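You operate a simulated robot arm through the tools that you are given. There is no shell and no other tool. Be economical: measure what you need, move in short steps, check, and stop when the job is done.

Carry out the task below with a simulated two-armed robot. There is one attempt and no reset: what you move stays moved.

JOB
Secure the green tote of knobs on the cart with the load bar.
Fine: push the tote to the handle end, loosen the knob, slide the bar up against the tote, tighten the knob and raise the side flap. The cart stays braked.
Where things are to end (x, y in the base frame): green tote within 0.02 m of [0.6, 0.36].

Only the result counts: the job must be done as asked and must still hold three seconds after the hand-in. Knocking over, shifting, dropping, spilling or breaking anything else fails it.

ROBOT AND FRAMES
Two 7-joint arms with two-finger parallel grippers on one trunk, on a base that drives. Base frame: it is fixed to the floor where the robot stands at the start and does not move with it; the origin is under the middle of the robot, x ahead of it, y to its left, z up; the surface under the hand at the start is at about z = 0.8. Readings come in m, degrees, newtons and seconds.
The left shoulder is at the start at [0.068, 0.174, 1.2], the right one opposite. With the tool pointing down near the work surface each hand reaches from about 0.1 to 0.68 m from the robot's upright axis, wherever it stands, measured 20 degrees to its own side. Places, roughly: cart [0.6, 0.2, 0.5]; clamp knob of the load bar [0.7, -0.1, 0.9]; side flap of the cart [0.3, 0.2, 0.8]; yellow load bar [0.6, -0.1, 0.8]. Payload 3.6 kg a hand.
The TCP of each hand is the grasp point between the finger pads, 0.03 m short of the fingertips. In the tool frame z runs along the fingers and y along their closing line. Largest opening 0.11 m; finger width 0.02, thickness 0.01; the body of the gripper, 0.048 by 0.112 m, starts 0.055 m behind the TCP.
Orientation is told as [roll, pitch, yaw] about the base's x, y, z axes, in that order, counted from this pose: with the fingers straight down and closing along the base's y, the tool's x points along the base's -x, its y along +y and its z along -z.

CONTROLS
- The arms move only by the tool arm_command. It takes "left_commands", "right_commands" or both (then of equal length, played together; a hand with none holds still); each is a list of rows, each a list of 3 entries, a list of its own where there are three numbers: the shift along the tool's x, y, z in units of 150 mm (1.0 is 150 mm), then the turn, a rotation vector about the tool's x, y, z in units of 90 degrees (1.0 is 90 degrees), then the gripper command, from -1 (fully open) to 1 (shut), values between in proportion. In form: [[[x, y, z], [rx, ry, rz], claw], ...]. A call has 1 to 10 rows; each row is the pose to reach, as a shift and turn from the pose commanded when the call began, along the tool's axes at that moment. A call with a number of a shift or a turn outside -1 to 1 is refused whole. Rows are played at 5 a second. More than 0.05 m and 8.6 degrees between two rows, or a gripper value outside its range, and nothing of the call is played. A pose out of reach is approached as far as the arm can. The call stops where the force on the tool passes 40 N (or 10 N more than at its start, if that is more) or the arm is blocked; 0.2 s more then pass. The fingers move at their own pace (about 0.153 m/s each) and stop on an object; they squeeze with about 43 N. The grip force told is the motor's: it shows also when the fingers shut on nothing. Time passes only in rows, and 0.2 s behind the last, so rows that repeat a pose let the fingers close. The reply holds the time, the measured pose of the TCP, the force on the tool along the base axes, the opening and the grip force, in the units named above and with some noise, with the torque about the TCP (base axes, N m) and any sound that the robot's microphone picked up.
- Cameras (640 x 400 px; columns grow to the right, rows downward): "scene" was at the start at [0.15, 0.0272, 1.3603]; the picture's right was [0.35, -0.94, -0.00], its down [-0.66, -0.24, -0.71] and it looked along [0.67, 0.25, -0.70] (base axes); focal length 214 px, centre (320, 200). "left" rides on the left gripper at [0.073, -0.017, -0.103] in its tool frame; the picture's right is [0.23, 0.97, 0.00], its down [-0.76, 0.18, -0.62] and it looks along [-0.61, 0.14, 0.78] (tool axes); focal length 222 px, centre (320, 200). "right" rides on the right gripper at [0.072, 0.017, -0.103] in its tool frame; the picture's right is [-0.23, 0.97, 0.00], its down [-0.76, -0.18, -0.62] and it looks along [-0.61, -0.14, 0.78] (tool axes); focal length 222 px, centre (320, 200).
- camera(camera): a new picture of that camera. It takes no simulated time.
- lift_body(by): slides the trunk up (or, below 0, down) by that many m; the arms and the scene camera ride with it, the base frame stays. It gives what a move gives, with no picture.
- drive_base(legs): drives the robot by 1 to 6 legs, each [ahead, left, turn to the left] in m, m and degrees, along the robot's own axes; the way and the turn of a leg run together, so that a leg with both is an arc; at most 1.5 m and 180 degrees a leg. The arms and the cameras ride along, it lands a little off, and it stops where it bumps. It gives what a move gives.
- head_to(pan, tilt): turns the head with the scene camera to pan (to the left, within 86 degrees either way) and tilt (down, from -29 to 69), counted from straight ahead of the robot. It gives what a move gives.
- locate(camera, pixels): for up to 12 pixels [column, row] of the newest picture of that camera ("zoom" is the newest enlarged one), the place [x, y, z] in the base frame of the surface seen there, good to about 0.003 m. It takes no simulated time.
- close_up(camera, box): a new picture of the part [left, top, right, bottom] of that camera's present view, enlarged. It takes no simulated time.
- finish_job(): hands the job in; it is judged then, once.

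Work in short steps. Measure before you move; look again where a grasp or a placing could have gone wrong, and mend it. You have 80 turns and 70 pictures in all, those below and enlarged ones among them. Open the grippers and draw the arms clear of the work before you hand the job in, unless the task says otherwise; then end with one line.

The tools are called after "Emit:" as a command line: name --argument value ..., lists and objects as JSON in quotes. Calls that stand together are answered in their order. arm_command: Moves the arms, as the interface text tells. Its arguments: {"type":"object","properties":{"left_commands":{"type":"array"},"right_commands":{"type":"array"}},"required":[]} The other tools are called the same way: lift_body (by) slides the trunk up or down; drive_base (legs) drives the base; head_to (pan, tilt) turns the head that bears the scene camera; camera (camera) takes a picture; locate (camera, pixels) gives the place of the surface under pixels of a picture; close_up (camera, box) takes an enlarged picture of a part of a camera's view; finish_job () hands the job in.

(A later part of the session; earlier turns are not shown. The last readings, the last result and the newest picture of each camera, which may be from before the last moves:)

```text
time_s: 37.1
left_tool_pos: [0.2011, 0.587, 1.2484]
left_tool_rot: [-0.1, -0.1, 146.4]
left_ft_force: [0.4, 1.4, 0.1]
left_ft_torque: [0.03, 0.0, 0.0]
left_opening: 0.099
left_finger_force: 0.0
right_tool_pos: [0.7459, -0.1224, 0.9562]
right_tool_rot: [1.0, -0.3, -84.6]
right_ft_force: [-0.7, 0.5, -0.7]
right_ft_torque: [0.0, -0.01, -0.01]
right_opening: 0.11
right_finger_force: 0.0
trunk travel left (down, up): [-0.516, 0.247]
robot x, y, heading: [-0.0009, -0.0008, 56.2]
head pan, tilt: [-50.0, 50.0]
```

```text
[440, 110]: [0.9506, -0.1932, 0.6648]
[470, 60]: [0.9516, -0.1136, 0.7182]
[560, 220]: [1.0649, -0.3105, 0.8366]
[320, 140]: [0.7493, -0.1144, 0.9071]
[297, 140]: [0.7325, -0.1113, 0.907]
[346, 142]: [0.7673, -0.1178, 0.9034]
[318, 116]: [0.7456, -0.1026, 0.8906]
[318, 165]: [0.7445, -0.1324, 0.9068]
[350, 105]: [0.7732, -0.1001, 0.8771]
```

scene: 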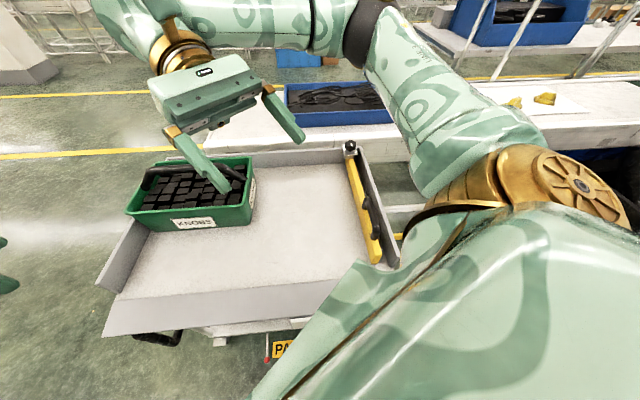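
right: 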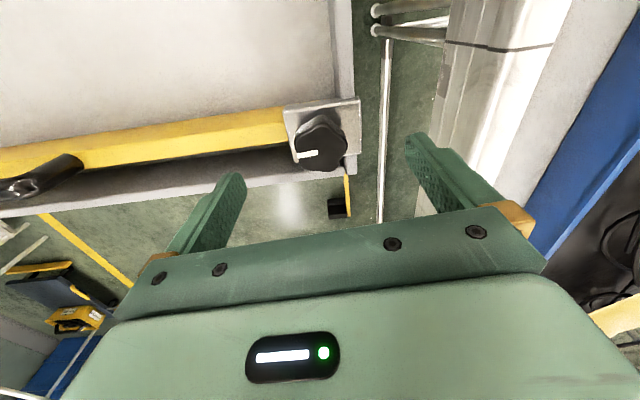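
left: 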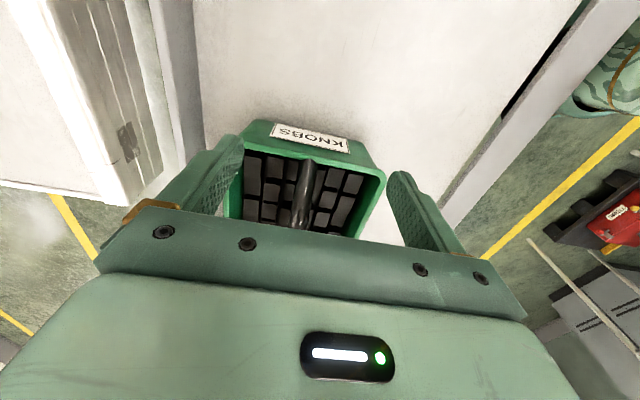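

Bench is well clear. I lower to z≈0.913, close and check.

Emit:
arm_command --right_commands '[[[0, 0, 0.15], [0, 0, 0], -1], [[0, 0, 0.287], [0, 0, 0], -1], [[0, 0, 0.287], [0, 0, 0], 0], [[0, 0, 0.287], [0, 0, 0], 1], [[0, 0, 0.287], [0, 0, 0], 1], [[0, 0, 0.287], [0, 0, 0], 1]]'

Emit:
arm_command --right_commands '[[[0, 0, 0], [0, 0, -0.09], 1], [[0, 0, 0], [0, 0, -0.18], 1], [[0, 0, 0], [0, 0, -0.27], 1], [[0, 0, 0], [0, 0, -0.36], 1], [[0, 0, 0], [0, 0, -0.45], 1]]'

Emit:
camera --camera "right"

```text
time_s: 38.5
left_tool_pos: [0.2017, 0.5863, 1.2461]
left_tool_rot: [0.0, 0.0, 146.3]
left_ft_force: [0.0, -0.8, -1.0]
left_ft_torque: [0.01, -0.02, 0.02]
left_opening: 0.099
left_finger_force: 0.1
right_tool_pos: [0.7458, -0.1209, 0.914]
right_tool_rot: [1.1, -0.3, -84.6]
right_ft_force: [19.5, 3.7, 19.0]
right_ft_torque: [0.61, 0.69, 0.04]
right_opening: 0.0397
right_finger_force: 44.7
right hand out of reach, approached as far as the arm can: row 2, 3, 4
trunk travel left (down, up): [-0.516, 0.247]
robot x, y, heading: [0.0024, 0.0001, 56.5]
head pan, tilt: [-50.0, 50.0]
```

```text
time_s: 39.7
left_tool_pos: [0.201, 0.5871, 1.2458]
left_tool_rot: [-0.1, 0.0, 146.2]
left_ft_force: [0.6, 0.5, 0.2]
left_ft_torque: [-0.03, 0.0, 0.0]
left_opening: 0.0991
left_finger_force: 0.1
right_tool_pos: [0.7452, -0.1224, 0.9144]
right_tool_rot: [0.4, -0.9, -43.9]
right_ft_force: [23.6, 4.7, 18.0]
right_ft_torque: [-0.8, -0.54, 0.03]
right_opening: 0.0397
right_finger_force: 45.9
right hand out of reach, approached as far as the arm can: row 2, 4
trunk travel left (down, up): [-0.516, 0.247]
robot x, y, heading: [0.0003, 0.0028, 56.2]
head pan, tilt: [-50.0, 50.0]
```

```text
44 pictures are left
```

right: 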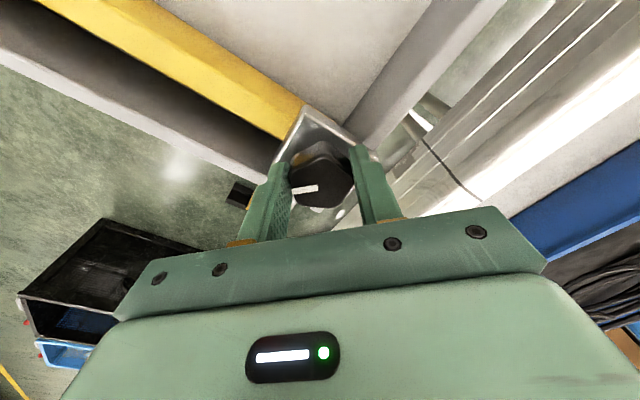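

The mark turned with the hand by 41°. I keep turning to about -3°.

Emit:
arm_command --right_commands '[[[0, 0, 0], [0, 0, -0.09], 1], [[0, 0, 0], [0, 0, -0.18], 1], [[0, 0, 0], [0, 0, -0.27], 1], [[0, 0, 0], [0, 0, -0.36], 1], [[0, 0, 0], [0, 0, -0.45], 1]]'

Emit:
close_up --camera "right" --box '[240, 80, 400, 240]'

```text
time_s: 40.9
left_tool_pos: [0.2071, 0.5889, 1.2454]
left_tool_rot: [0.1, -0.2, 146.4]
left_ft_force: [-0.1, -0.7, 0.2]
left_ft_torque: [-0.02, -0.02, -0.01]
left_opening: 0.0992
left_finger_force: 0.1
right_tool_pos: [0.7428, -0.1229, 0.914]
right_tool_rot: [-0.2, -0.9, -8.6]
right_ft_force: [30.5, 10.3, -16.5]
right_ft_torque: [0.15, -0.69, 0.09]
right_opening: 0.0397
right_finger_force: 45.3
right hand out of reach, approached as far as the arm can: row 1, 2, 3, 4, 5
trunk travel left (down, up): [-0.516, 0.247]
robot x, y, heading: [0.0022, -0.0007, 56.5]
head pan, tilt: [-50.0, 50.0]
```

```text
2.50 times, centred on (320, 160) of right
```

zoom: 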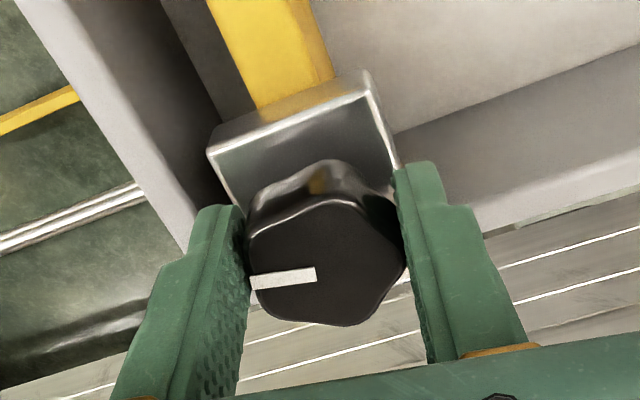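

The knob has turned about 76° counter-clockwise. Holding it, I test gently whether the bar slides by 2 cm in +y.

Emit:
arm_command --right_commands '[[[0.01, 0.03, 0], [0, 0, 0], 1], [[0.015, 0.06, 0], [0, 0, 0], 1], [[0.02, 0.1, 0], [0, 0, 0], 1], [[0.02, 0.14, 0], [0, 0, 0], 1]]'

Emit:
camera --camera "right"

```text
time_s: 41.9
left_tool_pos: [0.2066, 0.5864, 1.2471]
left_tool_rot: [0.1, -0.2, 146.3]
left_ft_force: [0.7, 0.6, 0.2]
left_ft_torque: [-0.01, 0.0, -0.04]
left_opening: 0.0991
left_finger_force: 0.1
right_tool_pos: [0.7414, -0.1052, 0.9146]
right_tool_rot: [-0.1, -0.7, -9.0]
right_ft_force: [16.3, -1.2, -23.2]
right_ft_torque: [0.1, -0.81, -0.01]
right_opening: 0.0394
right_finger_force: 44.8
trunk travel left (down, up): [-0.516, 0.247]
robot x, y, heading: [-0.0003, -0.0027, 56.3]
head pan, tilt: [-50.0, 50.0]
```

```text
42 pictures are left
```

right: 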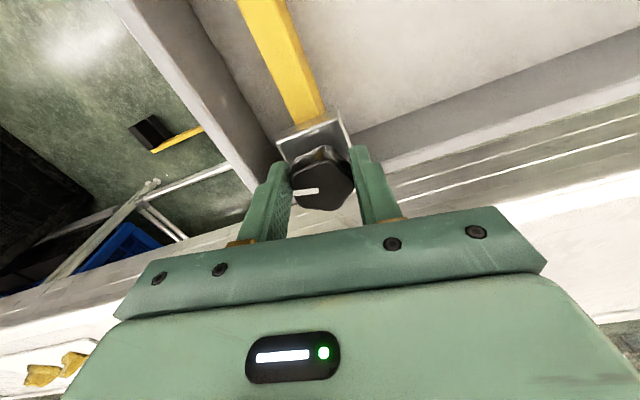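

The bar slid with the knob, so it is loose. I go on sliding by 0.14 m along +y.

Emit:
arm_command --right_commands '[[[0.018, 0.115, 0], [0, 0, 0], 1], [[0.036, 0.23, 0], [0, 0, 0], 1], [[0.054, 0.345, 0], [0, 0, 0], 1], [[0.072, 0.46, 0], [0, 0, 0], 1], [[0.09, 0.575, 0], [0, 0, 0], 1], [[0.108, 0.69, 0], [0, 0, 0], 1], [[0.126, 0.805, 0], [0, 0, 0], 1], [[0.145, 0.922, 0], [0, 0, 0], 1]]'

Emit:
camera --camera "scene"

```text
time_s: 43.7
left_tool_pos: [0.2076, 0.5877, 1.2461]
left_tool_rot: [0.1, -0.1, 146.4]
left_ft_force: [0.5, 0.0, 1.6]
left_ft_torque: [-0.01, 0.02, -0.04]
left_opening: 0.0991
left_finger_force: 0.1
right_tool_pos: [0.7365, 0.0306, 0.92]
right_tool_rot: [-0.1, -1.3, -9.0]
right_ft_force: [34.8, -1.6, -5.7]
right_ft_torque: [0.06, -0.7, 0.05]
right_opening: 0.0384
right_finger_force: 44.8
right hand out of reach, approached as far as the arm can: row 7, 8
trunk travel left (down, up): [-0.516, 0.247]
robot x, y, heading: [0.0004, -0.0028, 56.4]
head pan, tilt: [-50.0, 50.0]
```

```text
41 pictures are left
```

scene: 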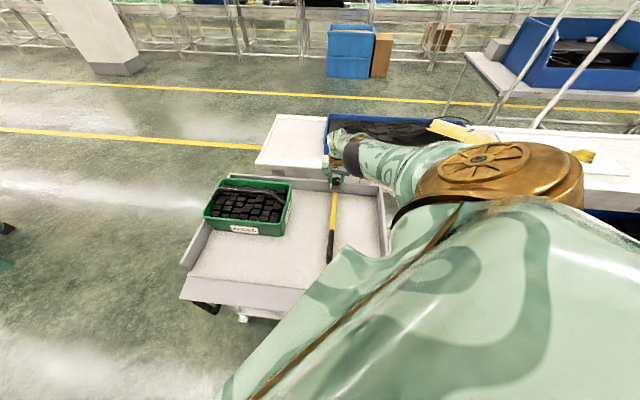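

The bar followed to y≈0.03, but the arm is stretched. I release, rise, then shift the base 4 cm toward +x (its edge still ≥2 cm from the cart's feet) and turn further left.

Emit:
arm_command --right_commands '[[[0, 0, 0], [0, 0, 0], 0], [[0, 0, 0], [0, 0, 0], -1], [[0.05, 0, -0.2], [0, 0, 0], -1], [[0.15, 0, -0.4], [0, 0, 0], -1], [[0.25, 0, -0.5], [0, 0, 0], -1]]'

Emit:
drive_base --legs '[[0.022, -0.033, 0], [0, 0, 15]]'

Emit:
head_to --pan -55 --tilt 55

Emit:
camera --camera "scene"

Emit:
camera --camera "right"

```text
time_s: 44.9
left_tool_pos: [0.2001, 0.5874, 1.2479]
left_tool_rot: [0.0, 0.0, 146.4]
left_ft_force: [-0.6, 0.6, -0.5]
left_ft_torque: [0.04, 0.02, 0.02]
left_opening: 0.0989
left_finger_force: 0.1
right_tool_pos: [0.7427, 0.0644, 0.9697]
right_tool_rot: [-0.1, -1.2, -9.0]
right_ft_force: [-0.1, 1.2, 0.1]
right_ft_torque: [-0.04, 0.06, 0.02]
right_opening: 0.1098
right_finger_force: 0.1
right hand out of reach, approached as far as the arm can: row 3, 4, 5
trunk travel left (down, up): [-0.516, 0.247]
robot x, y, heading: [-0.0002, -0.0007, 56.6]
head pan, tilt: [-50.0, 50.0]
```

```text
time_s: 46.7
left_tool_pos: [0.0797, 0.6181, 1.2475]
left_tool_rot: [-0.1, 0.1, 161.5]
left_ft_force: [-1.1, 0.6, 0.2]
left_ft_torque: [-0.01, -0.06, 0.02]
left_opening: 0.0987
left_finger_force: 0.1
right_tool_pos: [0.739, 0.257, 0.9714]
right_tool_rot: [-0.1, -1.0, 6.2]
right_ft_force: [-0.8, 0.4, -0.4]
right_ft_torque: [0.03, -0.01, 0.01]
right_opening: 0.1096
right_finger_force: 0.2
trunk travel left (down, up): [-0.516, 0.247]
robot x, y, heading: [0.0367, 0.0014, 71.7]
head pan, tilt: [-50.0, 50.0]
```

```text
time_s: 47.4
left_tool_pos: [0.0782, 0.6188, 1.2466]
left_tool_rot: [0.1, 0.0, 161.5]
left_ft_force: [-0.1, -0.3, 0.4]
left_ft_torque: [-0.01, -0.04, 0.0]
left_opening: 0.099
left_finger_force: 0.0
right_tool_pos: [0.7378, 0.2574, 0.9697]
right_tool_rot: [-0.1, -1.0, 6.3]
right_ft_force: [0.2, -0.6, 0.4]
right_ft_torque: [-0.02, 0.02, 0.0]
right_opening: 0.1102
right_finger_force: 0.1
trunk travel left (down, up): [-0.516, 0.247]
robot x, y, heading: [0.0376, -0.0004, 71.5]
head pan, tilt: [-55.0, 55.0]
```

```text
40 pictures are left
```

scene: 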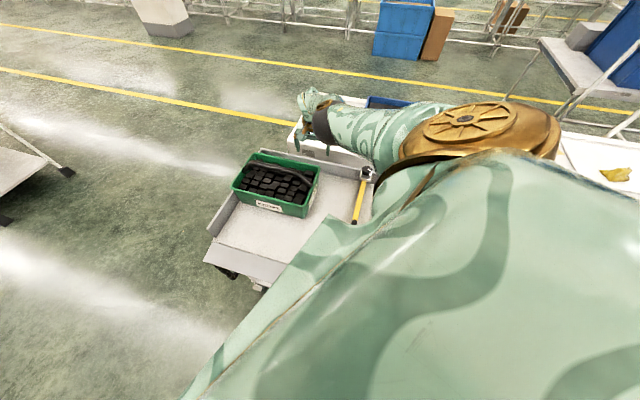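

```text
39 pictures are left
```

right: 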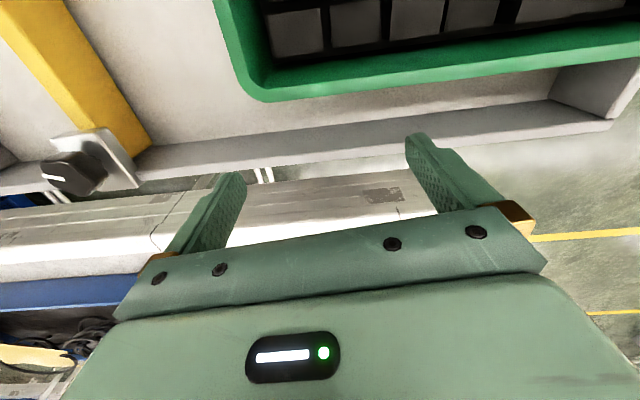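

The hand is now beyond the knob at (70,172). I measure knob, bar edges and tote rim.

Emit:
locate --camera "right" --pixels '[[70, 172], [45, 175], [98, 172], [75, 190], [140, 135], [95, 60], [60, 60], [120, 160], [235, 90], [230, 40]]'

Emit:
close_up --camera "scene" --box '[190, 130, 400, 300]'

```text
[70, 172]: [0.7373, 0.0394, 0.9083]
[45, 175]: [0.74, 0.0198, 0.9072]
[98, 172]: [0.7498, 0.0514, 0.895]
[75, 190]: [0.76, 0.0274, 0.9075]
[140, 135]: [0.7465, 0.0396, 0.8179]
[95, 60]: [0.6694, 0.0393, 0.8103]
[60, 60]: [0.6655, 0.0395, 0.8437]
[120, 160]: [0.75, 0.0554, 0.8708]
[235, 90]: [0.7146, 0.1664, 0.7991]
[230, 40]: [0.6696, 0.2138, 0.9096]
```

```text
2.35 times, centred on (295, 215) of scene
```

zoom: 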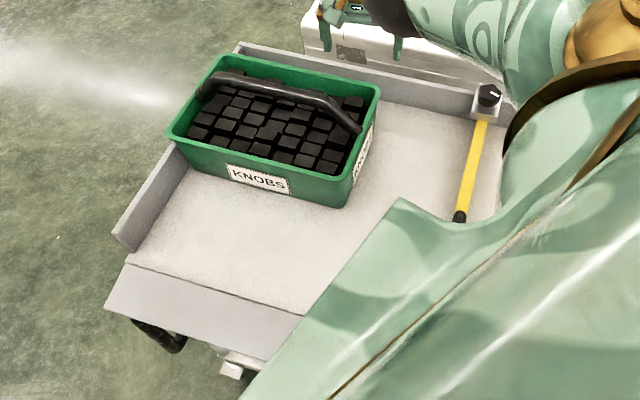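

Knob centre is ≈[0.746,0.034], bar face y≈0.04, tote rim 0.21; about 0.17 m left to slide. I bring the hand back toward the knob at this height.

Emit:
arm_command --right_commands '[[[0.02, -0.25, 0], [0, 0, 0.02], -1], [[0.05, -0.5, 0], [0, 0, 0.04], -1], [[0.08, -0.75, 0], [0, 0, 0.06], -1], [[0.11, -1.0, 0], [0, 0, 0.07], -1]]'

Emit:
camera --camera "right"

```text
time_s: 48.4
left_tool_pos: [0.0805, 0.6163, 1.2481]
left_tool_rot: [-0.1, 0.1, 161.4]
left_ft_force: [0.0, -0.4, -0.2]
left_ft_torque: [0.02, 0.0, -0.02]
left_opening: 0.099
left_finger_force: 0.0
right_tool_pos: [0.785, 0.1389, 0.9369]
right_tool_rot: [0.1, -1.1, 0.0]
right_ft_force: [-0.4, -0.9, -0.1]
right_ft_torque: [0.03, 0.0, 0.01]
right_opening: 0.11
right_finger_force: 0.1
right hand out of reach, approached as far as the arm can: row 1, 2, 3, 4
trunk travel left (down, up): [-0.516, 0.247]
robot x, y, heading: [0.0404, -0.0003, 72.0]
head pan, tilt: [-55.0, 55.0]
```

```text
37 pictures are left
```

right: 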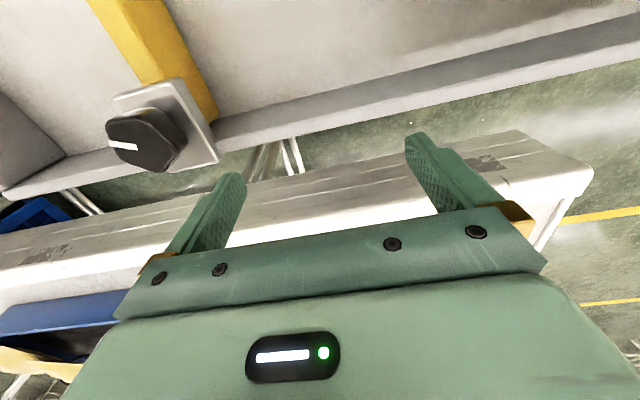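

The pose drifted to [0.785,0.139,0.937] because of a joint limit. More negative yaw worked before, so I rise, turn to about -40° and then approach the knob.

Emit:
arm_command --right_commands '[[[0, 0, -0.2], [0, 0, 0.08], -1], [[0.05, -0.05, -0.2], [0, 0, 0.16], -1], [[0.1, -0.15, -0.2], [0, 0, 0.25], -1], [[0.15, -0.3, -0.2], [0, 0, 0.33], -1], [[0.2, -0.5, -0.2], [0, 0, 0.42], -1], [[0.26, -0.7, -0.2], [0, 0, 0.5], -1]]'

Emit:
camera --camera "right"

```text
time_s: 49.8
left_tool_pos: [0.075, 0.6178, 1.2485]
left_tool_rot: [-0.1, 0.1, 161.5]
left_ft_force: [0.3, -0.3, 0.2]
left_ft_torque: [0.0, 0.03, 0.01]
left_opening: 0.099
left_finger_force: 0.0
right_tool_pos: [0.8073, 0.0422, 0.9384]
right_tool_rot: [0.9, -0.8, -45.3]
right_ft_force: [3.5, 2.0, 24.2]
right_ft_torque: [-0.88, 1.13, 0.04]
right_opening: 0.108
right_finger_force: 0.1
right hand out of reach, approached as far as the arm can: row 1, 2, 3, 4, 5, 6
trunk travel left (down, up): [-0.516, 0.247]
robot x, y, heading: [0.0369, -0.0, 71.5]
head pan, tilt: [-55.0, 55.0]
```

```text
36 pictures are left
```

right: 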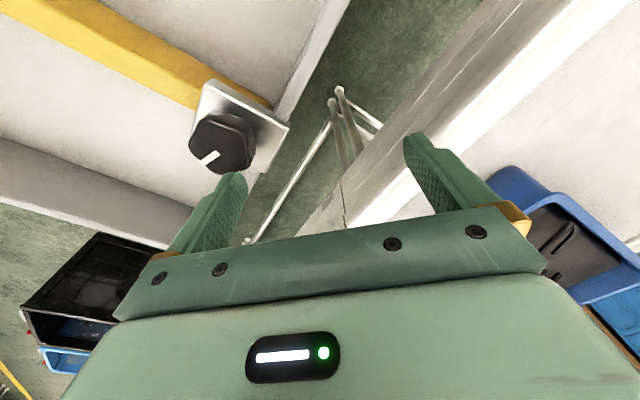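

A fingertip presses on the knob top and the arm is at a joint limit. I lift the trunk 6 cm to clear it, then turn the base back right so the knob lies in the arm's comfortable sector.

Emit:
lift_body --by 0.06

Emit:
drive_base --legs '[[0, 0, -27]]'

Emit:
camera --camera "right"

```text
time_s: 50.8
left_tool_pos: [0.0785, 0.6186, 1.3071]
left_tool_rot: [0.0, -0.1, 161.5]
left_ft_force: [0.2, 0.1, -0.4]
left_ft_torque: [-0.01, 0.03, -0.05]
left_opening: 0.0989
left_finger_force: 0.0
right_tool_pos: [0.807, 0.0438, 0.9939]
right_tool_rot: [0.7, -0.7, -45.0]
right_ft_force: [0.4, 0.0, 0.0]
right_ft_torque: [0.01, 0.0, 0.0]
right_opening: 0.1102
right_finger_force: 0.1
trunk travel left (down, up): [-0.576, 0.187]
robot x, y, heading: [0.0402, -0.005, 71.7]
head pan, tilt: [-55.0, 55.0]
```

```text
time_s: 52.5
left_tool_pos: [0.3582, 0.5324, 1.3066]
left_tool_rot: [0.0, 0.0, 134.3]
left_ft_force: [-0.6, 0.2, 0.0]
left_ft_torque: [0.01, -0.01, 0.04]
left_opening: 0.0992
left_finger_force: 0.1
right_tool_pos: [0.7413, -0.3112, 0.9941]
right_tool_rot: [0.8, -0.7, -72.3]
right_ft_force: [-0.4, -0.5, -0.2]
right_ft_torque: [-0.02, -0.06, 0.02]
right_opening: 0.11
right_finger_force: 0.1
trunk travel left (down, up): [-0.576, 0.187]
robot x, y, heading: [0.0373, 0.0008, 44.6]
head pan, tilt: [-55.0, 55.0]
```

```text
35 pictures are left
```

right: 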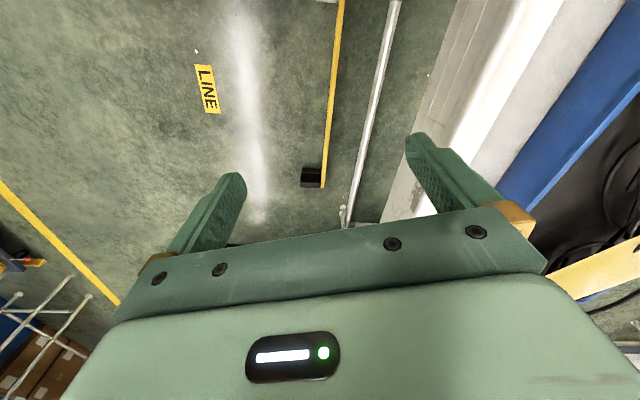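

I bring the hand inward and toward the knob, turning it to about -20°.

Emit:
arm_command --right_commands '[[[0.14, -0.03, 0], [0, 0, -0.08], -1], [[0.28, -0.06, 0], [0, 0, -0.16], -1], [[0.42, -0.09, 0], [0, 0, -0.24], -1], [[0.56, -0.12, 0], [0, 0, -0.32], -1], [[0.7, -0.16, 0], [0, 0, -0.4], -1], [[0.85, -0.19, 0], [0, 0, -0.48], -1], [[1.0, -0.22, 0], [0, 0, -0.56], -1]]'

```text
time_s: 54.1
left_tool_pos: [0.3567, 0.5331, 1.3081]
left_tool_rot: [-0.1, 0.0, 134.3]
left_ft_force: [0.2, 0.5, -0.2]
left_ft_torque: [-0.02, -0.01, 0.01]
left_opening: 0.0989
left_finger_force: 0.1
right_tool_pos: [0.6637, -0.1791, 0.9913]
right_tool_rot: [0.0, -1.1, -21.7]
right_ft_force: [-0.3, -0.1, 0.5]
right_ft_torque: [0.03, 0.02, 0.01]
right_opening: 0.1101
right_finger_force: 0.0
right hand out of reach, approached as far as the arm can: row 1, 2, 3, 4
trunk travel left (down, up): [-0.576, 0.187]
robot x, y, heading: [0.039, -0.0022, 44.8]
head pan, tilt: [-55.0, 55.0]
```

Good. On along +y toward the knob.

Emit:
arm_command --right_commands '[[[0, 0.25, 0], [0, 0, 0], -1], [[0, 0.5, 0], [0, 0, 0], -1], [[0, 0.75, 0], [0, 0, 0], -1], [[0, 1.0, 0], [0, 0, 0], -1]]'

Emit:
camera --camera "right"

```text
time_s: 55.1
left_tool_pos: [0.3584, 0.5341, 1.3059]
left_tool_rot: [0.0, 0.1, 134.3]
left_ft_force: [0.5, -0.3, -1.2]
left_ft_torque: [-0.01, 0.03, 0.0]
left_opening: 0.0989
left_finger_force: 0.0
right_tool_pos: [0.7202, -0.0387, 0.9909]
right_tool_rot: [-0.1, -1.1, -21.7]
right_ft_force: [0.2, 0.7, -0.4]
right_ft_torque: [-0.05, -0.02, -0.01]
right_opening: 0.1097
right_finger_force: 0.1
trunk travel left (down, up): [-0.576, 0.187]
robot x, y, heading: [0.0393, -0.0045, 44.8]
head pan, tilt: [-55.0, 55.0]
```

```text
34 pictures are left
```

right: 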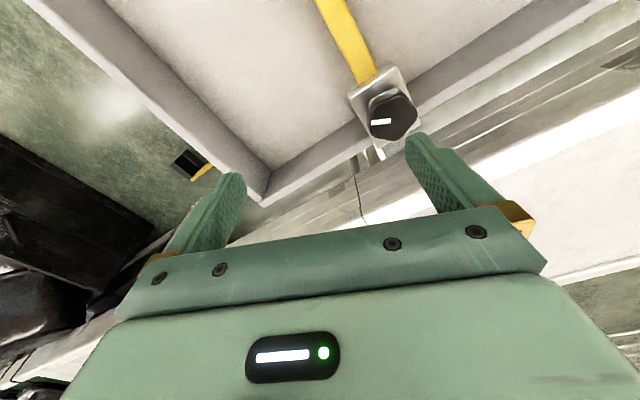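

Now reachable. I measure the knob's edges: (370,122), (418,115), (392,138), (388,95).

Emit:
locate --camera "right" --pixels '[[372, 123], [415, 116], [393, 137], [388, 98], [393, 117], [358, 55], [374, 55], [340, 20]]'

Emit:
close_up --camera "right" --box '[310, 20, 450, 160]'

```text
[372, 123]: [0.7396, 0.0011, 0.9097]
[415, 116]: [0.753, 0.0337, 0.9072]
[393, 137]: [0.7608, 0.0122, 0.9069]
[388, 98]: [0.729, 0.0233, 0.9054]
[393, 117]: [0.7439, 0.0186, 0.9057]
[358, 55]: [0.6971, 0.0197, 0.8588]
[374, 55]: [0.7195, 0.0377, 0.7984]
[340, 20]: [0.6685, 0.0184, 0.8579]
```

```text
2.86 times, centred on (380, 90) of right
```

zoom: 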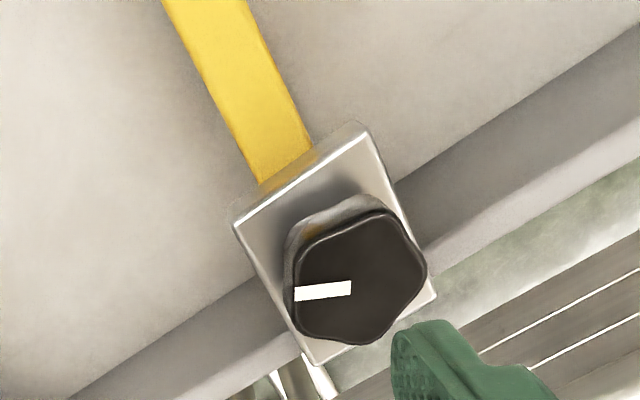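

The knob/bar centre is at y≈0.018 now. I go over it, descend to z≈0.914 and close.

Emit:
arm_command --right_commands '[[[-0.01, 0.2, 0], [0, 0, 0], -1], [[-0.02, 0.417, 0], [0, 0, 0], -1], [[-0.02, 0.417, 0.25], [0, 0, 0], -1], [[-0.02, 0.417, 0.513], [0, 0, 0], -1], [[-0.02, 0.417, 0.513], [0, 0, 0], 0], [[-0.02, 0.417, 0.513], [0, 0, 0], 1], [[-0.02, 0.417, 0.513], [0, 0, 0], 1], [[-0.02, 0.417, 0.513], [0, 0, 0], 1]]'

```text
time_s: 56.9
left_tool_pos: [0.3584, 0.5332, 1.3078]
left_tool_rot: [0.0, 0.1, 134.3]
left_ft_force: [-0.2, -1.0, -0.6]
left_ft_torque: [0.01, -0.01, 0.04]
left_opening: 0.0993
left_finger_force: 0.0
right_tool_pos: [0.7057, 0.0086, 0.9438]
right_tool_rot: [-0.2, -1.2, -21.7]
right_ft_force: [-0.4, -0.8, 0.0]
right_ft_torque: [0.01, 0.01, -0.03]
right_opening: 0.0001
right_finger_force: 37.6
right hand out of reach, approached as far as the arm can: row 2, 3, 4, 5, 6, 7, 8
trunk travel left (down, up): [-0.576, 0.187]
robot x, y, heading: [0.0397, 0.0007, 44.6]
head pan, tilt: [-55.0, 55.0]
```

At this trunk height the low pose is out of reach; the readings suggest the best is hand ≈0.3 m below the shoulder. I open, raise the hand and lower the trunk in turns.

Emit:
arm_command --right_commands '[[[0.05, -0.05, -0.25], [0, 0, 0], -1], [[0.1, -0.1, -0.5], [0, 0, 0], -1], [[0.1, -0.1, -0.75], [0, 0, 0], -1], [[0.1, -0.1, -1.0], [0, 0, 0], -1]]'

Emit:
lift_body --by -0.1

Emit:
arm_command --right_commands '[[[0, 0, -0.25], [0, 0, 0], -1], [[0, 0, -0.5], [0, 0, 0], -1], [[0, 0, -0.7], [0, 0, 0], -1]]'

```text
time_s: 57.9
left_tool_pos: [0.3577, 0.5327, 1.3064]
left_tool_rot: [-0.2, 0.0, 134.3]
left_ft_force: [-0.4, 0.3, -0.5]
left_ft_torque: [0.01, 0.0, 0.01]
left_opening: 0.099
left_finger_force: 0.0
right_tool_pos: [0.6819, 0.0031, 1.0937]
right_tool_rot: [-0.1, -1.1, -21.9]
right_ft_force: [0.2, -0.6, 0.8]
right_ft_torque: [-0.01, 0.01, 0.0]
right_opening: 0.11
right_finger_force: 0.0
trunk travel left (down, up): [-0.576, 0.187]
robot x, y, heading: [0.0415, 0.0009, 44.4]
head pan, tilt: [-55.0, 55.0]
```

```text
time_s: 59.2
left_tool_pos: [0.3575, 0.5321, 1.2078]
left_tool_rot: [-0.1, 0.1, 134.4]
left_ft_force: [-0.5, -0.2, 0.4]
left_ft_torque: [-0.02, -0.01, 0.0]
left_opening: 0.0991
left_finger_force: 0.1
right_tool_pos: [0.6832, 0.0013, 0.9941]
right_tool_rot: [-0.1, -1.1, -21.9]
right_ft_force: [-0.6, -0.2, 0.4]
right_ft_torque: [0.0, -0.01, 0.03]
right_opening: 0.1101
right_finger_force: 0.2
trunk travel left (down, up): [-0.476, 0.287]
robot x, y, heading: [0.0429, 0.0023, 44.7]
head pan, tilt: [-55.0, 55.0]
```

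```text
time_s: 60.0
left_tool_pos: [0.3568, 0.5329, 1.207]
left_tool_rot: [-0.1, 0.0, 134.2]
left_ft_force: [0.2, -0.1, 0.1]
left_ft_torque: [0.0, -0.01, 0.01]
left_opening: 0.0991
left_finger_force: 0.1
right_tool_pos: [0.6816, 0.0032, 1.1009]
right_tool_rot: [-0.1, -1.0, -21.8]
right_ft_force: [0.1, -0.1, 0.0]
right_ft_torque: [0.01, 0.03, -0.01]
right_opening: 0.1097
right_finger_force: 0.1
trunk travel left (down, up): [-0.476, 0.287]
robot x, y, heading: [0.0402, -0.001, 44.3]
head pan, tilt: [-55.0, 55.0]
```

Another 0.11 m down with the trunk, then over the knob and down, without closing yet.

Emit:
lift_body --by -0.11

Emit:
arm_command --right_commands '[[[-0.18, 0.13, 0], [0, 0, 0], -1], [[-0.36, 0.25, 0], [0, 0, 0], -1], [[-0.36, 0.25, 0.25], [0, 0, 0], -1], [[-0.36, 0.25, 0.507], [0, 0, 0], -1], [[-0.36, 0.25, 0.507], [0, 0, 0], -1]]'

Emit:
camera --camera "right"

```text
time_s: 61.5
left_tool_pos: [0.3572, 0.5328, 1.0992]
left_tool_rot: [-0.1, 0.0, 134.4]
left_ft_force: [0.8, -0.8, -0.4]
left_ft_torque: [0.03, 0.02, 0.04]
left_opening: 0.0989
left_finger_force: 0.1
right_tool_pos: [0.682, 0.0021, 0.9902]
right_tool_rot: [0.0, -1.1, -21.8]
right_ft_force: [0.1, -0.3, 0.1]
right_ft_torque: [-0.03, -0.04, 0.01]
right_opening: 0.1101
right_finger_force: 0.1
trunk travel left (down, up): [-0.366, 0.397]
robot x, y, heading: [0.0373, -0.0024, 44.3]
head pan, tilt: [-55.0, 55.0]
```

```text
time_s: 62.7
left_tool_pos: [0.3568, 0.5316, 1.0981]
left_tool_rot: [-0.1, 0.0, 134.2]
left_ft_force: [0.1, 0.4, 0.1]
left_ft_torque: [0.0, -0.02, -0.03]
left_opening: 0.0989
left_finger_force: 0.0
right_tool_pos: [0.7462, 0.0166, 0.9119]
right_tool_rot: [0.0, -1.2, -21.8]
right_ft_force: [0.1, 0.2, -0.6]
right_ft_torque: [-0.01, -0.01, 0.04]
right_opening: 0.11
right_finger_force: 0.0
trunk travel left (down, up): [-0.366, 0.397]
robot x, y, heading: [0.0418, -0.0018, 44.7]
head pan, tilt: [-55.0, 55.0]
```

```text
32 pictures are left
```

right: 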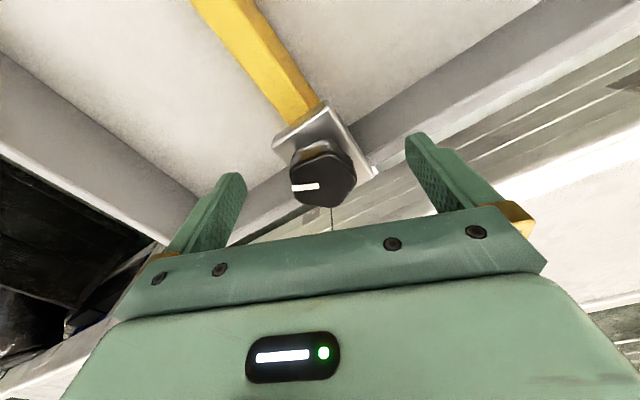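

In place exactly. I close on the knob, then slide +y by 0.14 m.

Emit:
arm_command --right_commands '[[[0, 0, 0], [0, 0, 0], 0], [[0, 0, 0], [0, 0, 0], 0.5], [[0, 0, 0], [0, 0, 0], 0.5], [[0, 0, 0], [0, 0, 0], 1], [[0, 0, 0], [0, 0, 0], 1]]'

Emit:
arm_command --right_commands '[[[0.043, 0.108, 0], [0, 0, 0], 1], [[0.087, 0.217, 0], [0, 0, 0], 1], [[0.13, 0.325, 0], [0, 0, 0], 1], [[0.173, 0.433, 0], [0, 0, 0], 1], [[0.217, 0.542, 0], [0, 0, 0], 1], [[0.26, 0.65, 0], [0, 0, 0], 1], [[0.303, 0.758, 0], [0, 0, 0], 1], [[0.346, 0.866, 0], [0, 0, 0], 1]]'

Emit:
camera --camera "right"

```text
time_s: 63.9
left_tool_pos: [0.3581, 0.5331, 1.0967]
left_tool_rot: [0.1, 0.0, 134.3]
left_ft_force: [0.1, 0.9, -0.3]
left_ft_torque: [0.01, -0.04, -0.01]
left_opening: 0.0991
left_finger_force: 0.1
right_tool_pos: [0.747, 0.0161, 0.913]
right_tool_rot: [-0.1, -1.1, -21.8]
right_ft_force: [0.9, 2.3, -4.5]
right_ft_torque: [0.23, -1.08, 0.0]
right_opening: 0.0396
right_finger_force: 44.4
trunk travel left (down, up): [-0.366, 0.397]
robot x, y, heading: [0.0422, 0.0006, 44.6]
head pan, tilt: [-55.0, 55.0]
```

```text
time_s: 65.7
left_tool_pos: [0.3584, 0.5334, 1.0966]
left_tool_rot: [0.0, 0.0, 134.4]
left_ft_force: [0.2, 0.3, 0.2]
left_ft_torque: [0.04, 0.03, 0.0]
left_opening: 0.099
left_finger_force: 0.1
right_tool_pos: [0.7469, 0.157, 0.9138]
right_tool_rot: [-0.2, -0.9, -21.8]
right_ft_force: [-6.1, -0.1, -14.6]
right_ft_torque: [-0.07, -0.2, -0.01]
right_opening: 0.0397
right_finger_force: 45.4
trunk travel left (down, up): [-0.366, 0.397]
robot x, y, heading: [0.0414, -0.0024, 44.5]
head pan, tilt: [-55.0, 55.0]
```

```text
31 pictures are left
```

right: 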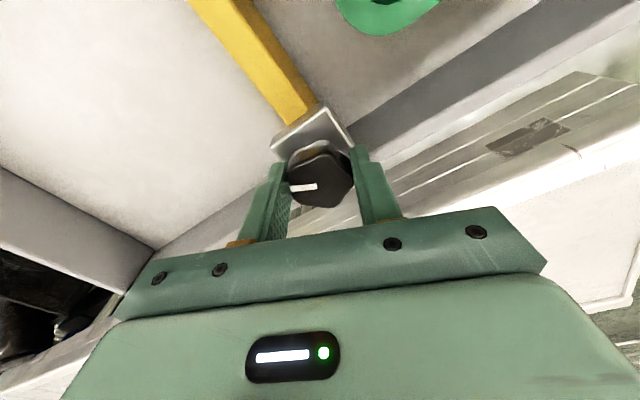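

Smooth. About 0.037 m remains; I move 0.03 m and then small steps.

Emit:
arm_command --right_commands '[[[0.025, 0.062, 0], [0, 0, 0], 1], [[0.05, 0.124, 0], [0, 0, 0], 1], [[0.074, 0.186, 0], [0, 0, 0], 1], [[0.074, 0.186, 0], [0, 0, 0], 1]]'

Emit:
arm_command --right_commands '[[[0.005, 0.0124, 0], [0, 0, 0], 1], [[0.01, 0.0248, 0], [0, 0, 0], 1]]'

Emit:
camera --camera "right"

Emit:
camera --camera "scene"

```text
time_s: 66.7
left_tool_pos: [0.3615, 0.5323, 1.0953]
left_tool_rot: [0.1, -0.1, 134.2]
left_ft_force: [0.2, -0.1, -0.3]
left_ft_torque: [-0.02, -0.02, -0.03]
left_opening: 0.0988
left_finger_force: 0.2
right_tool_pos: [0.7466, 0.1825, 0.9124]
right_tool_rot: [-0.1, -1.3, -22.0]
right_ft_force: [24.0, -1.1, -12.0]
right_ft_torque: [0.16, -1.11, 0.05]
right_opening: 0.0395
right_finger_force: 44.7
right hand out of reach, approached as far as the arm can: row 2, 3, 4
trunk travel left (down, up): [-0.366, 0.397]
robot x, y, heading: [0.0389, -0.0037, 44.5]
head pan, tilt: [-55.0, 55.0]
```

```text
time_s: 67.3
left_tool_pos: [0.3603, 0.5319, 1.0966]
left_tool_rot: [0.2, -0.1, 134.2]
left_ft_force: [-0.3, -1.0, 0.3]
left_ft_torque: [-0.02, -0.02, -0.01]
left_opening: 0.0993
left_finger_force: 0.1
right_tool_pos: [0.7424, 0.1877, 0.9133]
right_tool_rot: [0.1, -1.3, -21.8]
right_ft_force: [31.5, -3.3, -0.8]
right_ft_torque: [0.05, -0.24, 0.1]
right_opening: 0.0384
right_finger_force: 45.4
trunk travel left (down, up): [-0.366, 0.397]
robot x, y, heading: [0.0422, -0.0018, 44.5]
head pan, tilt: [-55.0, 55.0]
```

```text
30 pictures are left
```

right: 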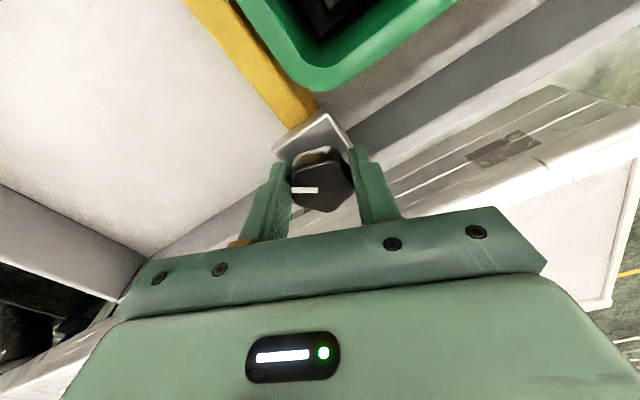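

```text
29 pictures are left
```

scene: 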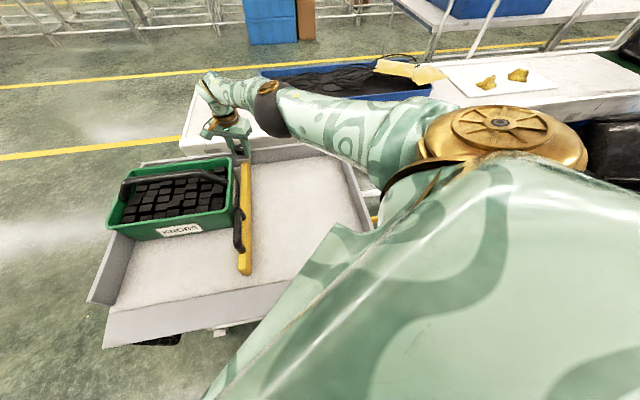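

The bar is nearly against the tote. I zoom to measure the remaining gap.

Emit:
close_up --camera "scene" --box '[190, 130, 290, 290]'

Emit:
locate --camera "right" --pixels '[[255, 60], [280, 75], [240, 30], [298, 88], [275, 90], [268, 60]]'

Emit:
locate --camera "scene" --pixels '[[246, 200], [246, 180], [232, 205], [234, 170], [238, 215], [246, 262]]'

```text
2.50 times, centred on (240, 210) of scene
```

zoom: 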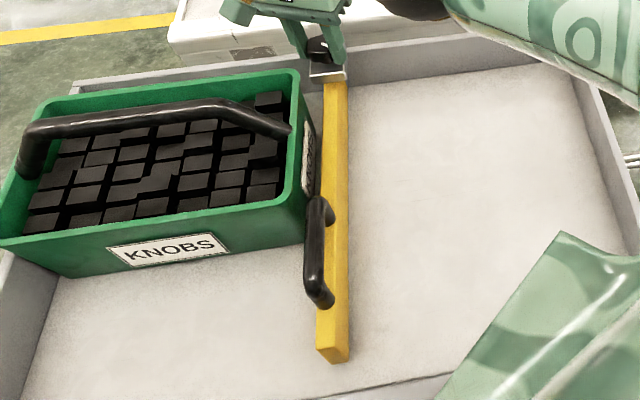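

```text
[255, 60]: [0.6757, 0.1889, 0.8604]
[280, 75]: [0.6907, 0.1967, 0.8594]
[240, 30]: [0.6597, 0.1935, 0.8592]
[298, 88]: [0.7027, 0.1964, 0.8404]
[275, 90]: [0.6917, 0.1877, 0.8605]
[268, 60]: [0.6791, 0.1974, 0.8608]
```

```text
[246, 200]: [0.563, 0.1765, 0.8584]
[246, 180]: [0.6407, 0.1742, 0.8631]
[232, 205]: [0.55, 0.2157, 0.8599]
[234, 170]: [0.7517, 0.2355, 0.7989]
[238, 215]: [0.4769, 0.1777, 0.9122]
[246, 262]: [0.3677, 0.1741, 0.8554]
```

About 0.017 m is left and the arm is at its limit. I release, rise, move back -y and turn the base 11° left to regain reach.

Emit:
arm_command --right_commands '[[[0, 0, 0], [0, 0, 0], 0], [[0, 0, 0], [0, 0, 0], -0.5], [[0, 0, -0.2], [0, 0, 0], -0.5], [[0, 0, -0.4], [0, 0, 0], -0.5], [[0.05, -0.2, -0.4], [0, 0, 0], -0.5], [[0.1, -0.45, -0.4], [0, 0, 0], -0.5], [[0.15, -0.7, -0.4], [0, 0, 0], -0.5], [[0.2, -0.95, -0.4], [0, 0, 0], -0.5]]'

Emit:
drive_base --legs '[[0, 0, 11]]'

Emit:
camera --camera "right"

```text
time_s: 69.1
left_tool_pos: [0.358, 0.5317, 1.098]
left_tool_rot: [-0.1, 0.1, 134.4]
left_ft_force: [0.1, -0.3, 0.0]
left_ft_torque: [0.01, -0.03, 0.02]
left_opening: 0.0989
left_finger_force: 0.0
right_tool_pos: [0.6577, 0.0663, 0.9745]
right_tool_rot: [0.0, -1.0, -21.8]
right_ft_force: [0.7, 0.3, -1.2]
right_ft_torque: [0.03, -0.02, 0.0]
right_opening: 0.0825
right_finger_force: 0.0
trunk travel left (down, up): [-0.366, 0.397]
robot x, y, heading: [0.0394, -0.0019, 44.7]
head pan, tilt: [-55.0, 55.0]
```

```text
time_s: 70.2
left_tool_pos: [0.2506, 0.583, 1.0971]
left_tool_rot: [0.0, 0.0, 145.3]
left_ft_force: [0.5, 0.1, -0.5]
left_ft_torque: [-0.01, -0.01, -0.01]
left_opening: 0.099
left_finger_force: 0.0
right_tool_pos: [0.6333, 0.1832, 0.9749]
right_tool_rot: [-0.1, -1.1, -10.9]
right_ft_force: [0.3, -0.1, -0.2]
right_ft_torque: [-0.01, 0.01, 0.01]
right_opening: 0.0824
right_finger_force: 0.1
trunk travel left (down, up): [-0.366, 0.397]
robot x, y, heading: [0.0382, 0.005, 55.5]
head pan, tilt: [-55.0, 55.0]
```

```text
27 pictures are left
```

right: 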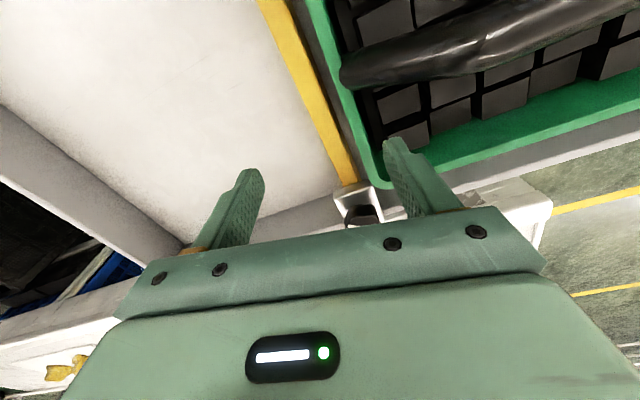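

No contact. I move straight over the knob at this height, re-turning to about -22°.

Emit:
arm_command --right_commands '[[[-0.24, 0.046, 0], [0, 0, 0.04], -0.5], [[-0.48, 0.093, 0], [0, 0, 0.08], -0.5], [[-0.72, 0.139, 0], [0, 0, 0.12], -0.5]]'

Emit:
camera --camera "right"

```text
time_s: 71.0
left_tool_pos: [0.2518, 0.583, 1.097]
left_tool_rot: [0.0, 0.1, 145.3]
left_ft_force: [-0.6, -1.0, 0.5]
left_ft_torque: [-0.02, 0.02, -0.03]
left_opening: 0.0993
left_finger_force: 0.0
right_tool_pos: [0.7462, 0.1831, 0.9753]
right_tool_rot: [0.1, -1.0, -21.8]
right_ft_force: [0.1, 0.1, -0.4]
right_ft_torque: [0.02, -0.01, -0.01]
right_opening: 0.0829
right_finger_force: 0.0
trunk travel left (down, up): [-0.366, 0.397]
robot x, y, heading: [0.0366, 0.0007, 55.5]
head pan, tilt: [-55.0, 55.0]
```

```text
26 pictures are left
```

right: 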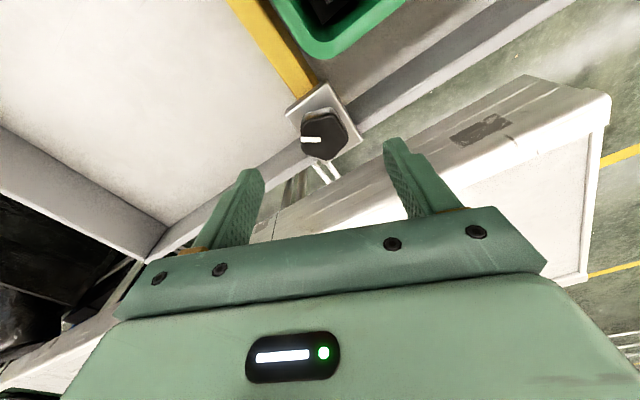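

Knob at (323,137); I measure its edges for centring.

Emit:
locate --camera "right" --pixels '[[303, 142], [344, 132], [324, 157], [318, 118], [324, 137]]'

```text
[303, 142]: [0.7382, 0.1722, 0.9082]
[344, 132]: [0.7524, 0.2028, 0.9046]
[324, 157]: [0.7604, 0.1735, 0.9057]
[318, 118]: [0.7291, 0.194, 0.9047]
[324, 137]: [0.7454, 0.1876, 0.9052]
```

Centre ≈[0.746,0.186]. I lower, close, then slide.

Emit:
arm_command --right_commands '[[[0.01, 0.025, 0.2], [0, 0, 0], -0.5], [[0.01, 0.025, 0.413], [0, 0, 0], -0.5], [[0.01, 0.025, 0.413], [0, 0, 0], 0.3], [[0.01, 0.025, 0.413], [0, 0, 0], 1], [[0.01, 0.025, 0.413], [0, 0, 0], 1]]'

Emit:
arm_command --right_commands '[[[0.017, 0.043, 0], [0, 0, 0], 1], [[0.03, 0.074, 0], [0, 0, 0], 1], [[0.037, 0.093, 0], [0, 0, 0], 1], [[0.042, 0.105, 0], [0, 0, 0], 1]]'

Emit:
close_up --camera "right" --box '[180, 0, 420, 150]'

```text
time_s: 72.2
left_tool_pos: [0.2507, 0.5834, 1.0977]
left_tool_rot: [0.1, 0.1, 145.2]
left_ft_force: [0.6, 0.3, -0.4]
left_ft_torque: [0.0, 0.02, 0.03]
left_opening: 0.0991
left_finger_force: 0.0
right_tool_pos: [0.7436, 0.1861, 0.9139]
right_tool_rot: [0.1, -1.1, -21.7]
right_ft_force: [-0.6, -2.2, -3.8]
right_ft_torque: [0.08, -0.46, -0.03]
right_opening: 0.0384
right_finger_force: 44.8
trunk travel left (down, up): [-0.366, 0.397]
robot x, y, heading: [0.0374, 0.0009, 55.6]
head pan, tilt: [-55.0, 55.0]
```

```text
time_s: 73.2
left_tool_pos: [0.2502, 0.5824, 1.0966]
left_tool_rot: [-0.2, -0.1, 145.2]
left_ft_force: [-0.2, 0.1, 1.2]
left_ft_torque: [0.03, -0.03, -0.01]
left_opening: 0.0993
left_finger_force: 0.0
right_tool_pos: [0.7448, 0.2028, 0.913]
right_tool_rot: [0.2, -1.0, -21.7]
right_ft_force: [-9.6, -7.4, -5.7]
right_ft_torque: [-0.36, -0.49, 0.01]
right_opening: 0.0384
right_finger_force: 45.1
trunk travel left (down, up): [-0.366, 0.397]
robot x, y, heading: [0.0397, -0.0034, 55.6]
head pan, tilt: [-55.0, 55.0]
```

```text
2.67 times, centred on (300, 75) of right
```

zoom: 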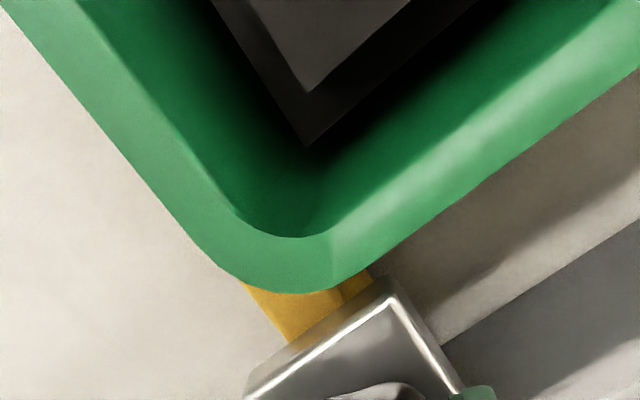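

The y force rose to 7 N, probably contact with the tote. I press 2 mm more to be sure, then look.

Emit:
arm_command --right_commands '[[[0.002, 0.006, 0], [0, 0, 0], 1], [[0.005, 0.0124, 0], [0, 0, 0], 1], [[0.005, 0.0124, 0], [0, 0, 0], 1]]'

Emit:
head_to --pan -45 --tilt 60

Emit:
close_up --camera "scene" --box '[120, 80, 420, 300]'

```text
time_s: 74.0
left_tool_pos: [0.2491, 0.5806, 1.096]
left_tool_rot: [-0.1, 0.0, 145.3]
left_ft_force: [-0.3, -0.5, -0.5]
left_ft_torque: [0.05, -0.01, 0.0]
left_opening: 0.0987
left_finger_force: 0.0
right_tool_pos: [0.7455, 0.204, 0.9123]
right_tool_rot: [0.1, -1.0, -21.7]
right_ft_force: [-12.1, -7.9, -8.6]
right_ft_torque: [-0.75, -0.17, -0.03]
right_opening: 0.0383
right_finger_force: 44.6
trunk travel left (down, up): [-0.366, 0.397]
robot x, y, heading: [0.0389, 0.0004, 55.3]
head pan, tilt: [-55.0, 55.0]
```

```text
time_s: 74.7
left_tool_pos: [0.2504, 0.5826, 1.0978]
left_tool_rot: [-0.1, -0.1, 145.3]
left_ft_force: [-0.1, 0.3, 0.1]
left_ft_torque: [0.01, -0.01, -0.04]
left_opening: 0.0989
left_finger_force: 0.1
right_tool_pos: [0.7448, 0.2055, 0.9137]
right_tool_rot: [0.1, -1.0, -21.7]
right_ft_force: [-14.2, -8.2, -9.7]
right_ft_torque: [-0.34, 0.25, -0.04]
right_opening: 0.0382
right_finger_force: 45.1
trunk travel left (down, up): [-0.366, 0.397]
robot x, y, heading: [0.041, -0.0056, 55.6]
head pan, tilt: [-45.0, 60.0]
```

```text
1.82 times, centred on (270, 190) of scene
```

zoom: 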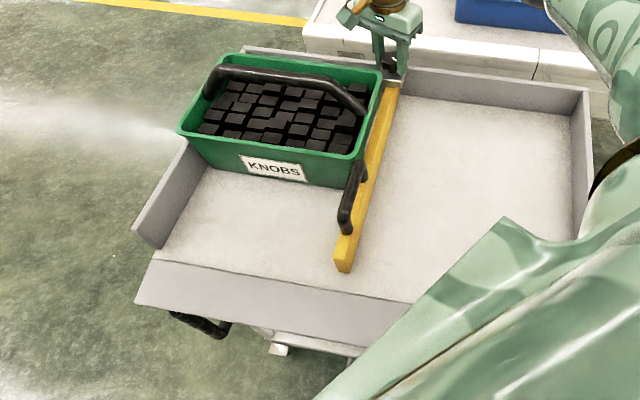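

The bar lies along the tote. I verify tote corners and bar edges with the zoom.

Emit:
locate --camera "zoom" --pixels '[[352, 157], [181, 130], [381, 74], [370, 100], [235, 56], [336, 255], [345, 190], [380, 130], [190, 140]]'

```text
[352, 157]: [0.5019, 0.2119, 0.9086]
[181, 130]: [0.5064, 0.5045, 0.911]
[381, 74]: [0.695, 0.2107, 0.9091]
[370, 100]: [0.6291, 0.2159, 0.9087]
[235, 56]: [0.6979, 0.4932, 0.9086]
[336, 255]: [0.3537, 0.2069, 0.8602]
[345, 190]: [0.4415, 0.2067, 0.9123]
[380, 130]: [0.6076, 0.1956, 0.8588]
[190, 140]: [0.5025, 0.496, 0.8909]
```

Tote spans y 0.211–0.508 (centre 0.36) and the bar presses on it with ~8 N. Now I tighten: clockwise, toward -yaw.

Emit:
arm_command --right_commands '[[[0, 0, 0], [0, 0, 0.09], 1], [[0, 0, 0], [0, 0, 0.18], 1], [[0, 0, 0], [0, 0, 0.27], 1], [[0, 0, 0], [0, 0, 0.36], 1], [[0, 0, 0], [0, 0, 0.45], 1], [[0, 0, 0], [0, 0, 0.54], 1], [[0, 0, 0], [0, 0, 0.63], 1], [[0, 0, 0], [0, 0, 0.72], 1]]'

Emit:
camera --camera "right"

```text
time_s: 76.5
left_tool_pos: [0.2514, 0.5833, 1.0969]
left_tool_rot: [-0.1, 0.0, 145.3]
left_ft_force: [0.1, 0.0, 0.0]
left_ft_torque: [0.03, -0.01, 0.01]
left_opening: 0.099
left_finger_force: 0.1
right_tool_pos: [0.7459, 0.2061, 0.9129]
right_tool_rot: [1.1, -0.2, -86.6]
right_ft_force: [7.4, 3.5, 0.0]
right_ft_torque: [-0.28, 0.85, 0.83]
right_opening: 0.0397
right_finger_force: 45.4
trunk travel left (down, up): [-0.366, 0.397]
robot x, y, heading: [0.0402, 0.0001, 55.3]
head pan, tilt: [-45.0, 60.0]
```

```text
23 pictures are left
```

right: 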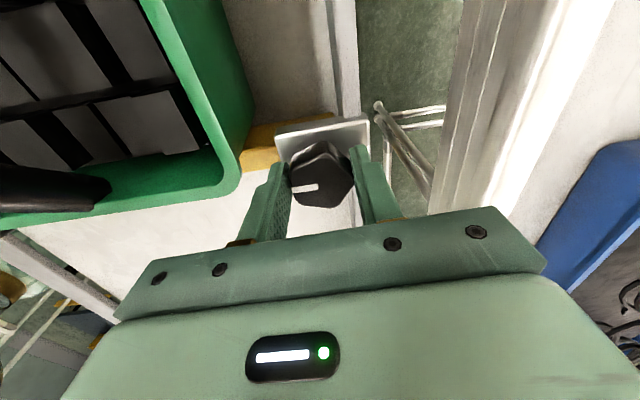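

Resistance appears (0.83 N m) and the mark is back at its original direction. I turn a little further to snug it.

Emit:
arm_command --right_commands '[[[0, 0, 0], [0, 0, 0.06], 1], [[0, 0, 0], [0, 0, 0.12], 1], [[0, 0, 0], [0, 0, 0.18], 1]]'

Emit:
close_up --camera "right" --box '[220, 80, 420, 240]'

```text
time_s: 77.3
left_tool_pos: [0.2522, 0.5818, 1.0964]
left_tool_rot: [0.0, 0.0, 145.3]
left_ft_force: [0.0, -0.2, -0.7]
left_ft_torque: [-0.01, 0.01, 0.0]
left_opening: 0.099
left_finger_force: 0.1
right_tool_pos: [0.7469, 0.2034, 0.9131]
right_tool_rot: [1.2, 0.0, -103.1]
right_ft_force: [17.9, 2.8, 9.5]
right_ft_torque: [-0.17, 0.79, 0.17]
right_opening: 0.0391
right_finger_force: 45.3
trunk travel left (down, up): [-0.366, 0.397]
robot x, y, heading: [0.0399, 0.0003, 55.4]
head pan, tilt: [-45.0, 60.0]
```

```text
2.50 times, centred on (320, 160) of right
```

zoom: 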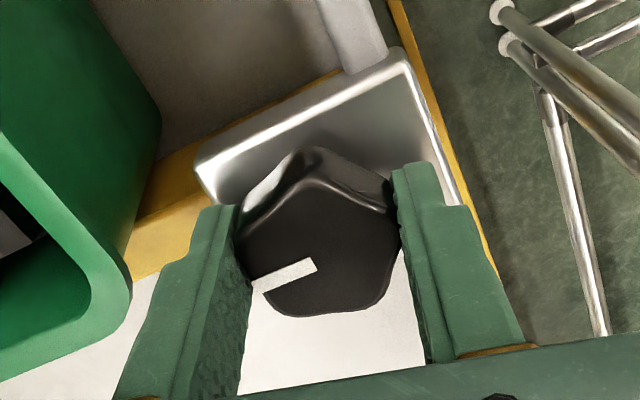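

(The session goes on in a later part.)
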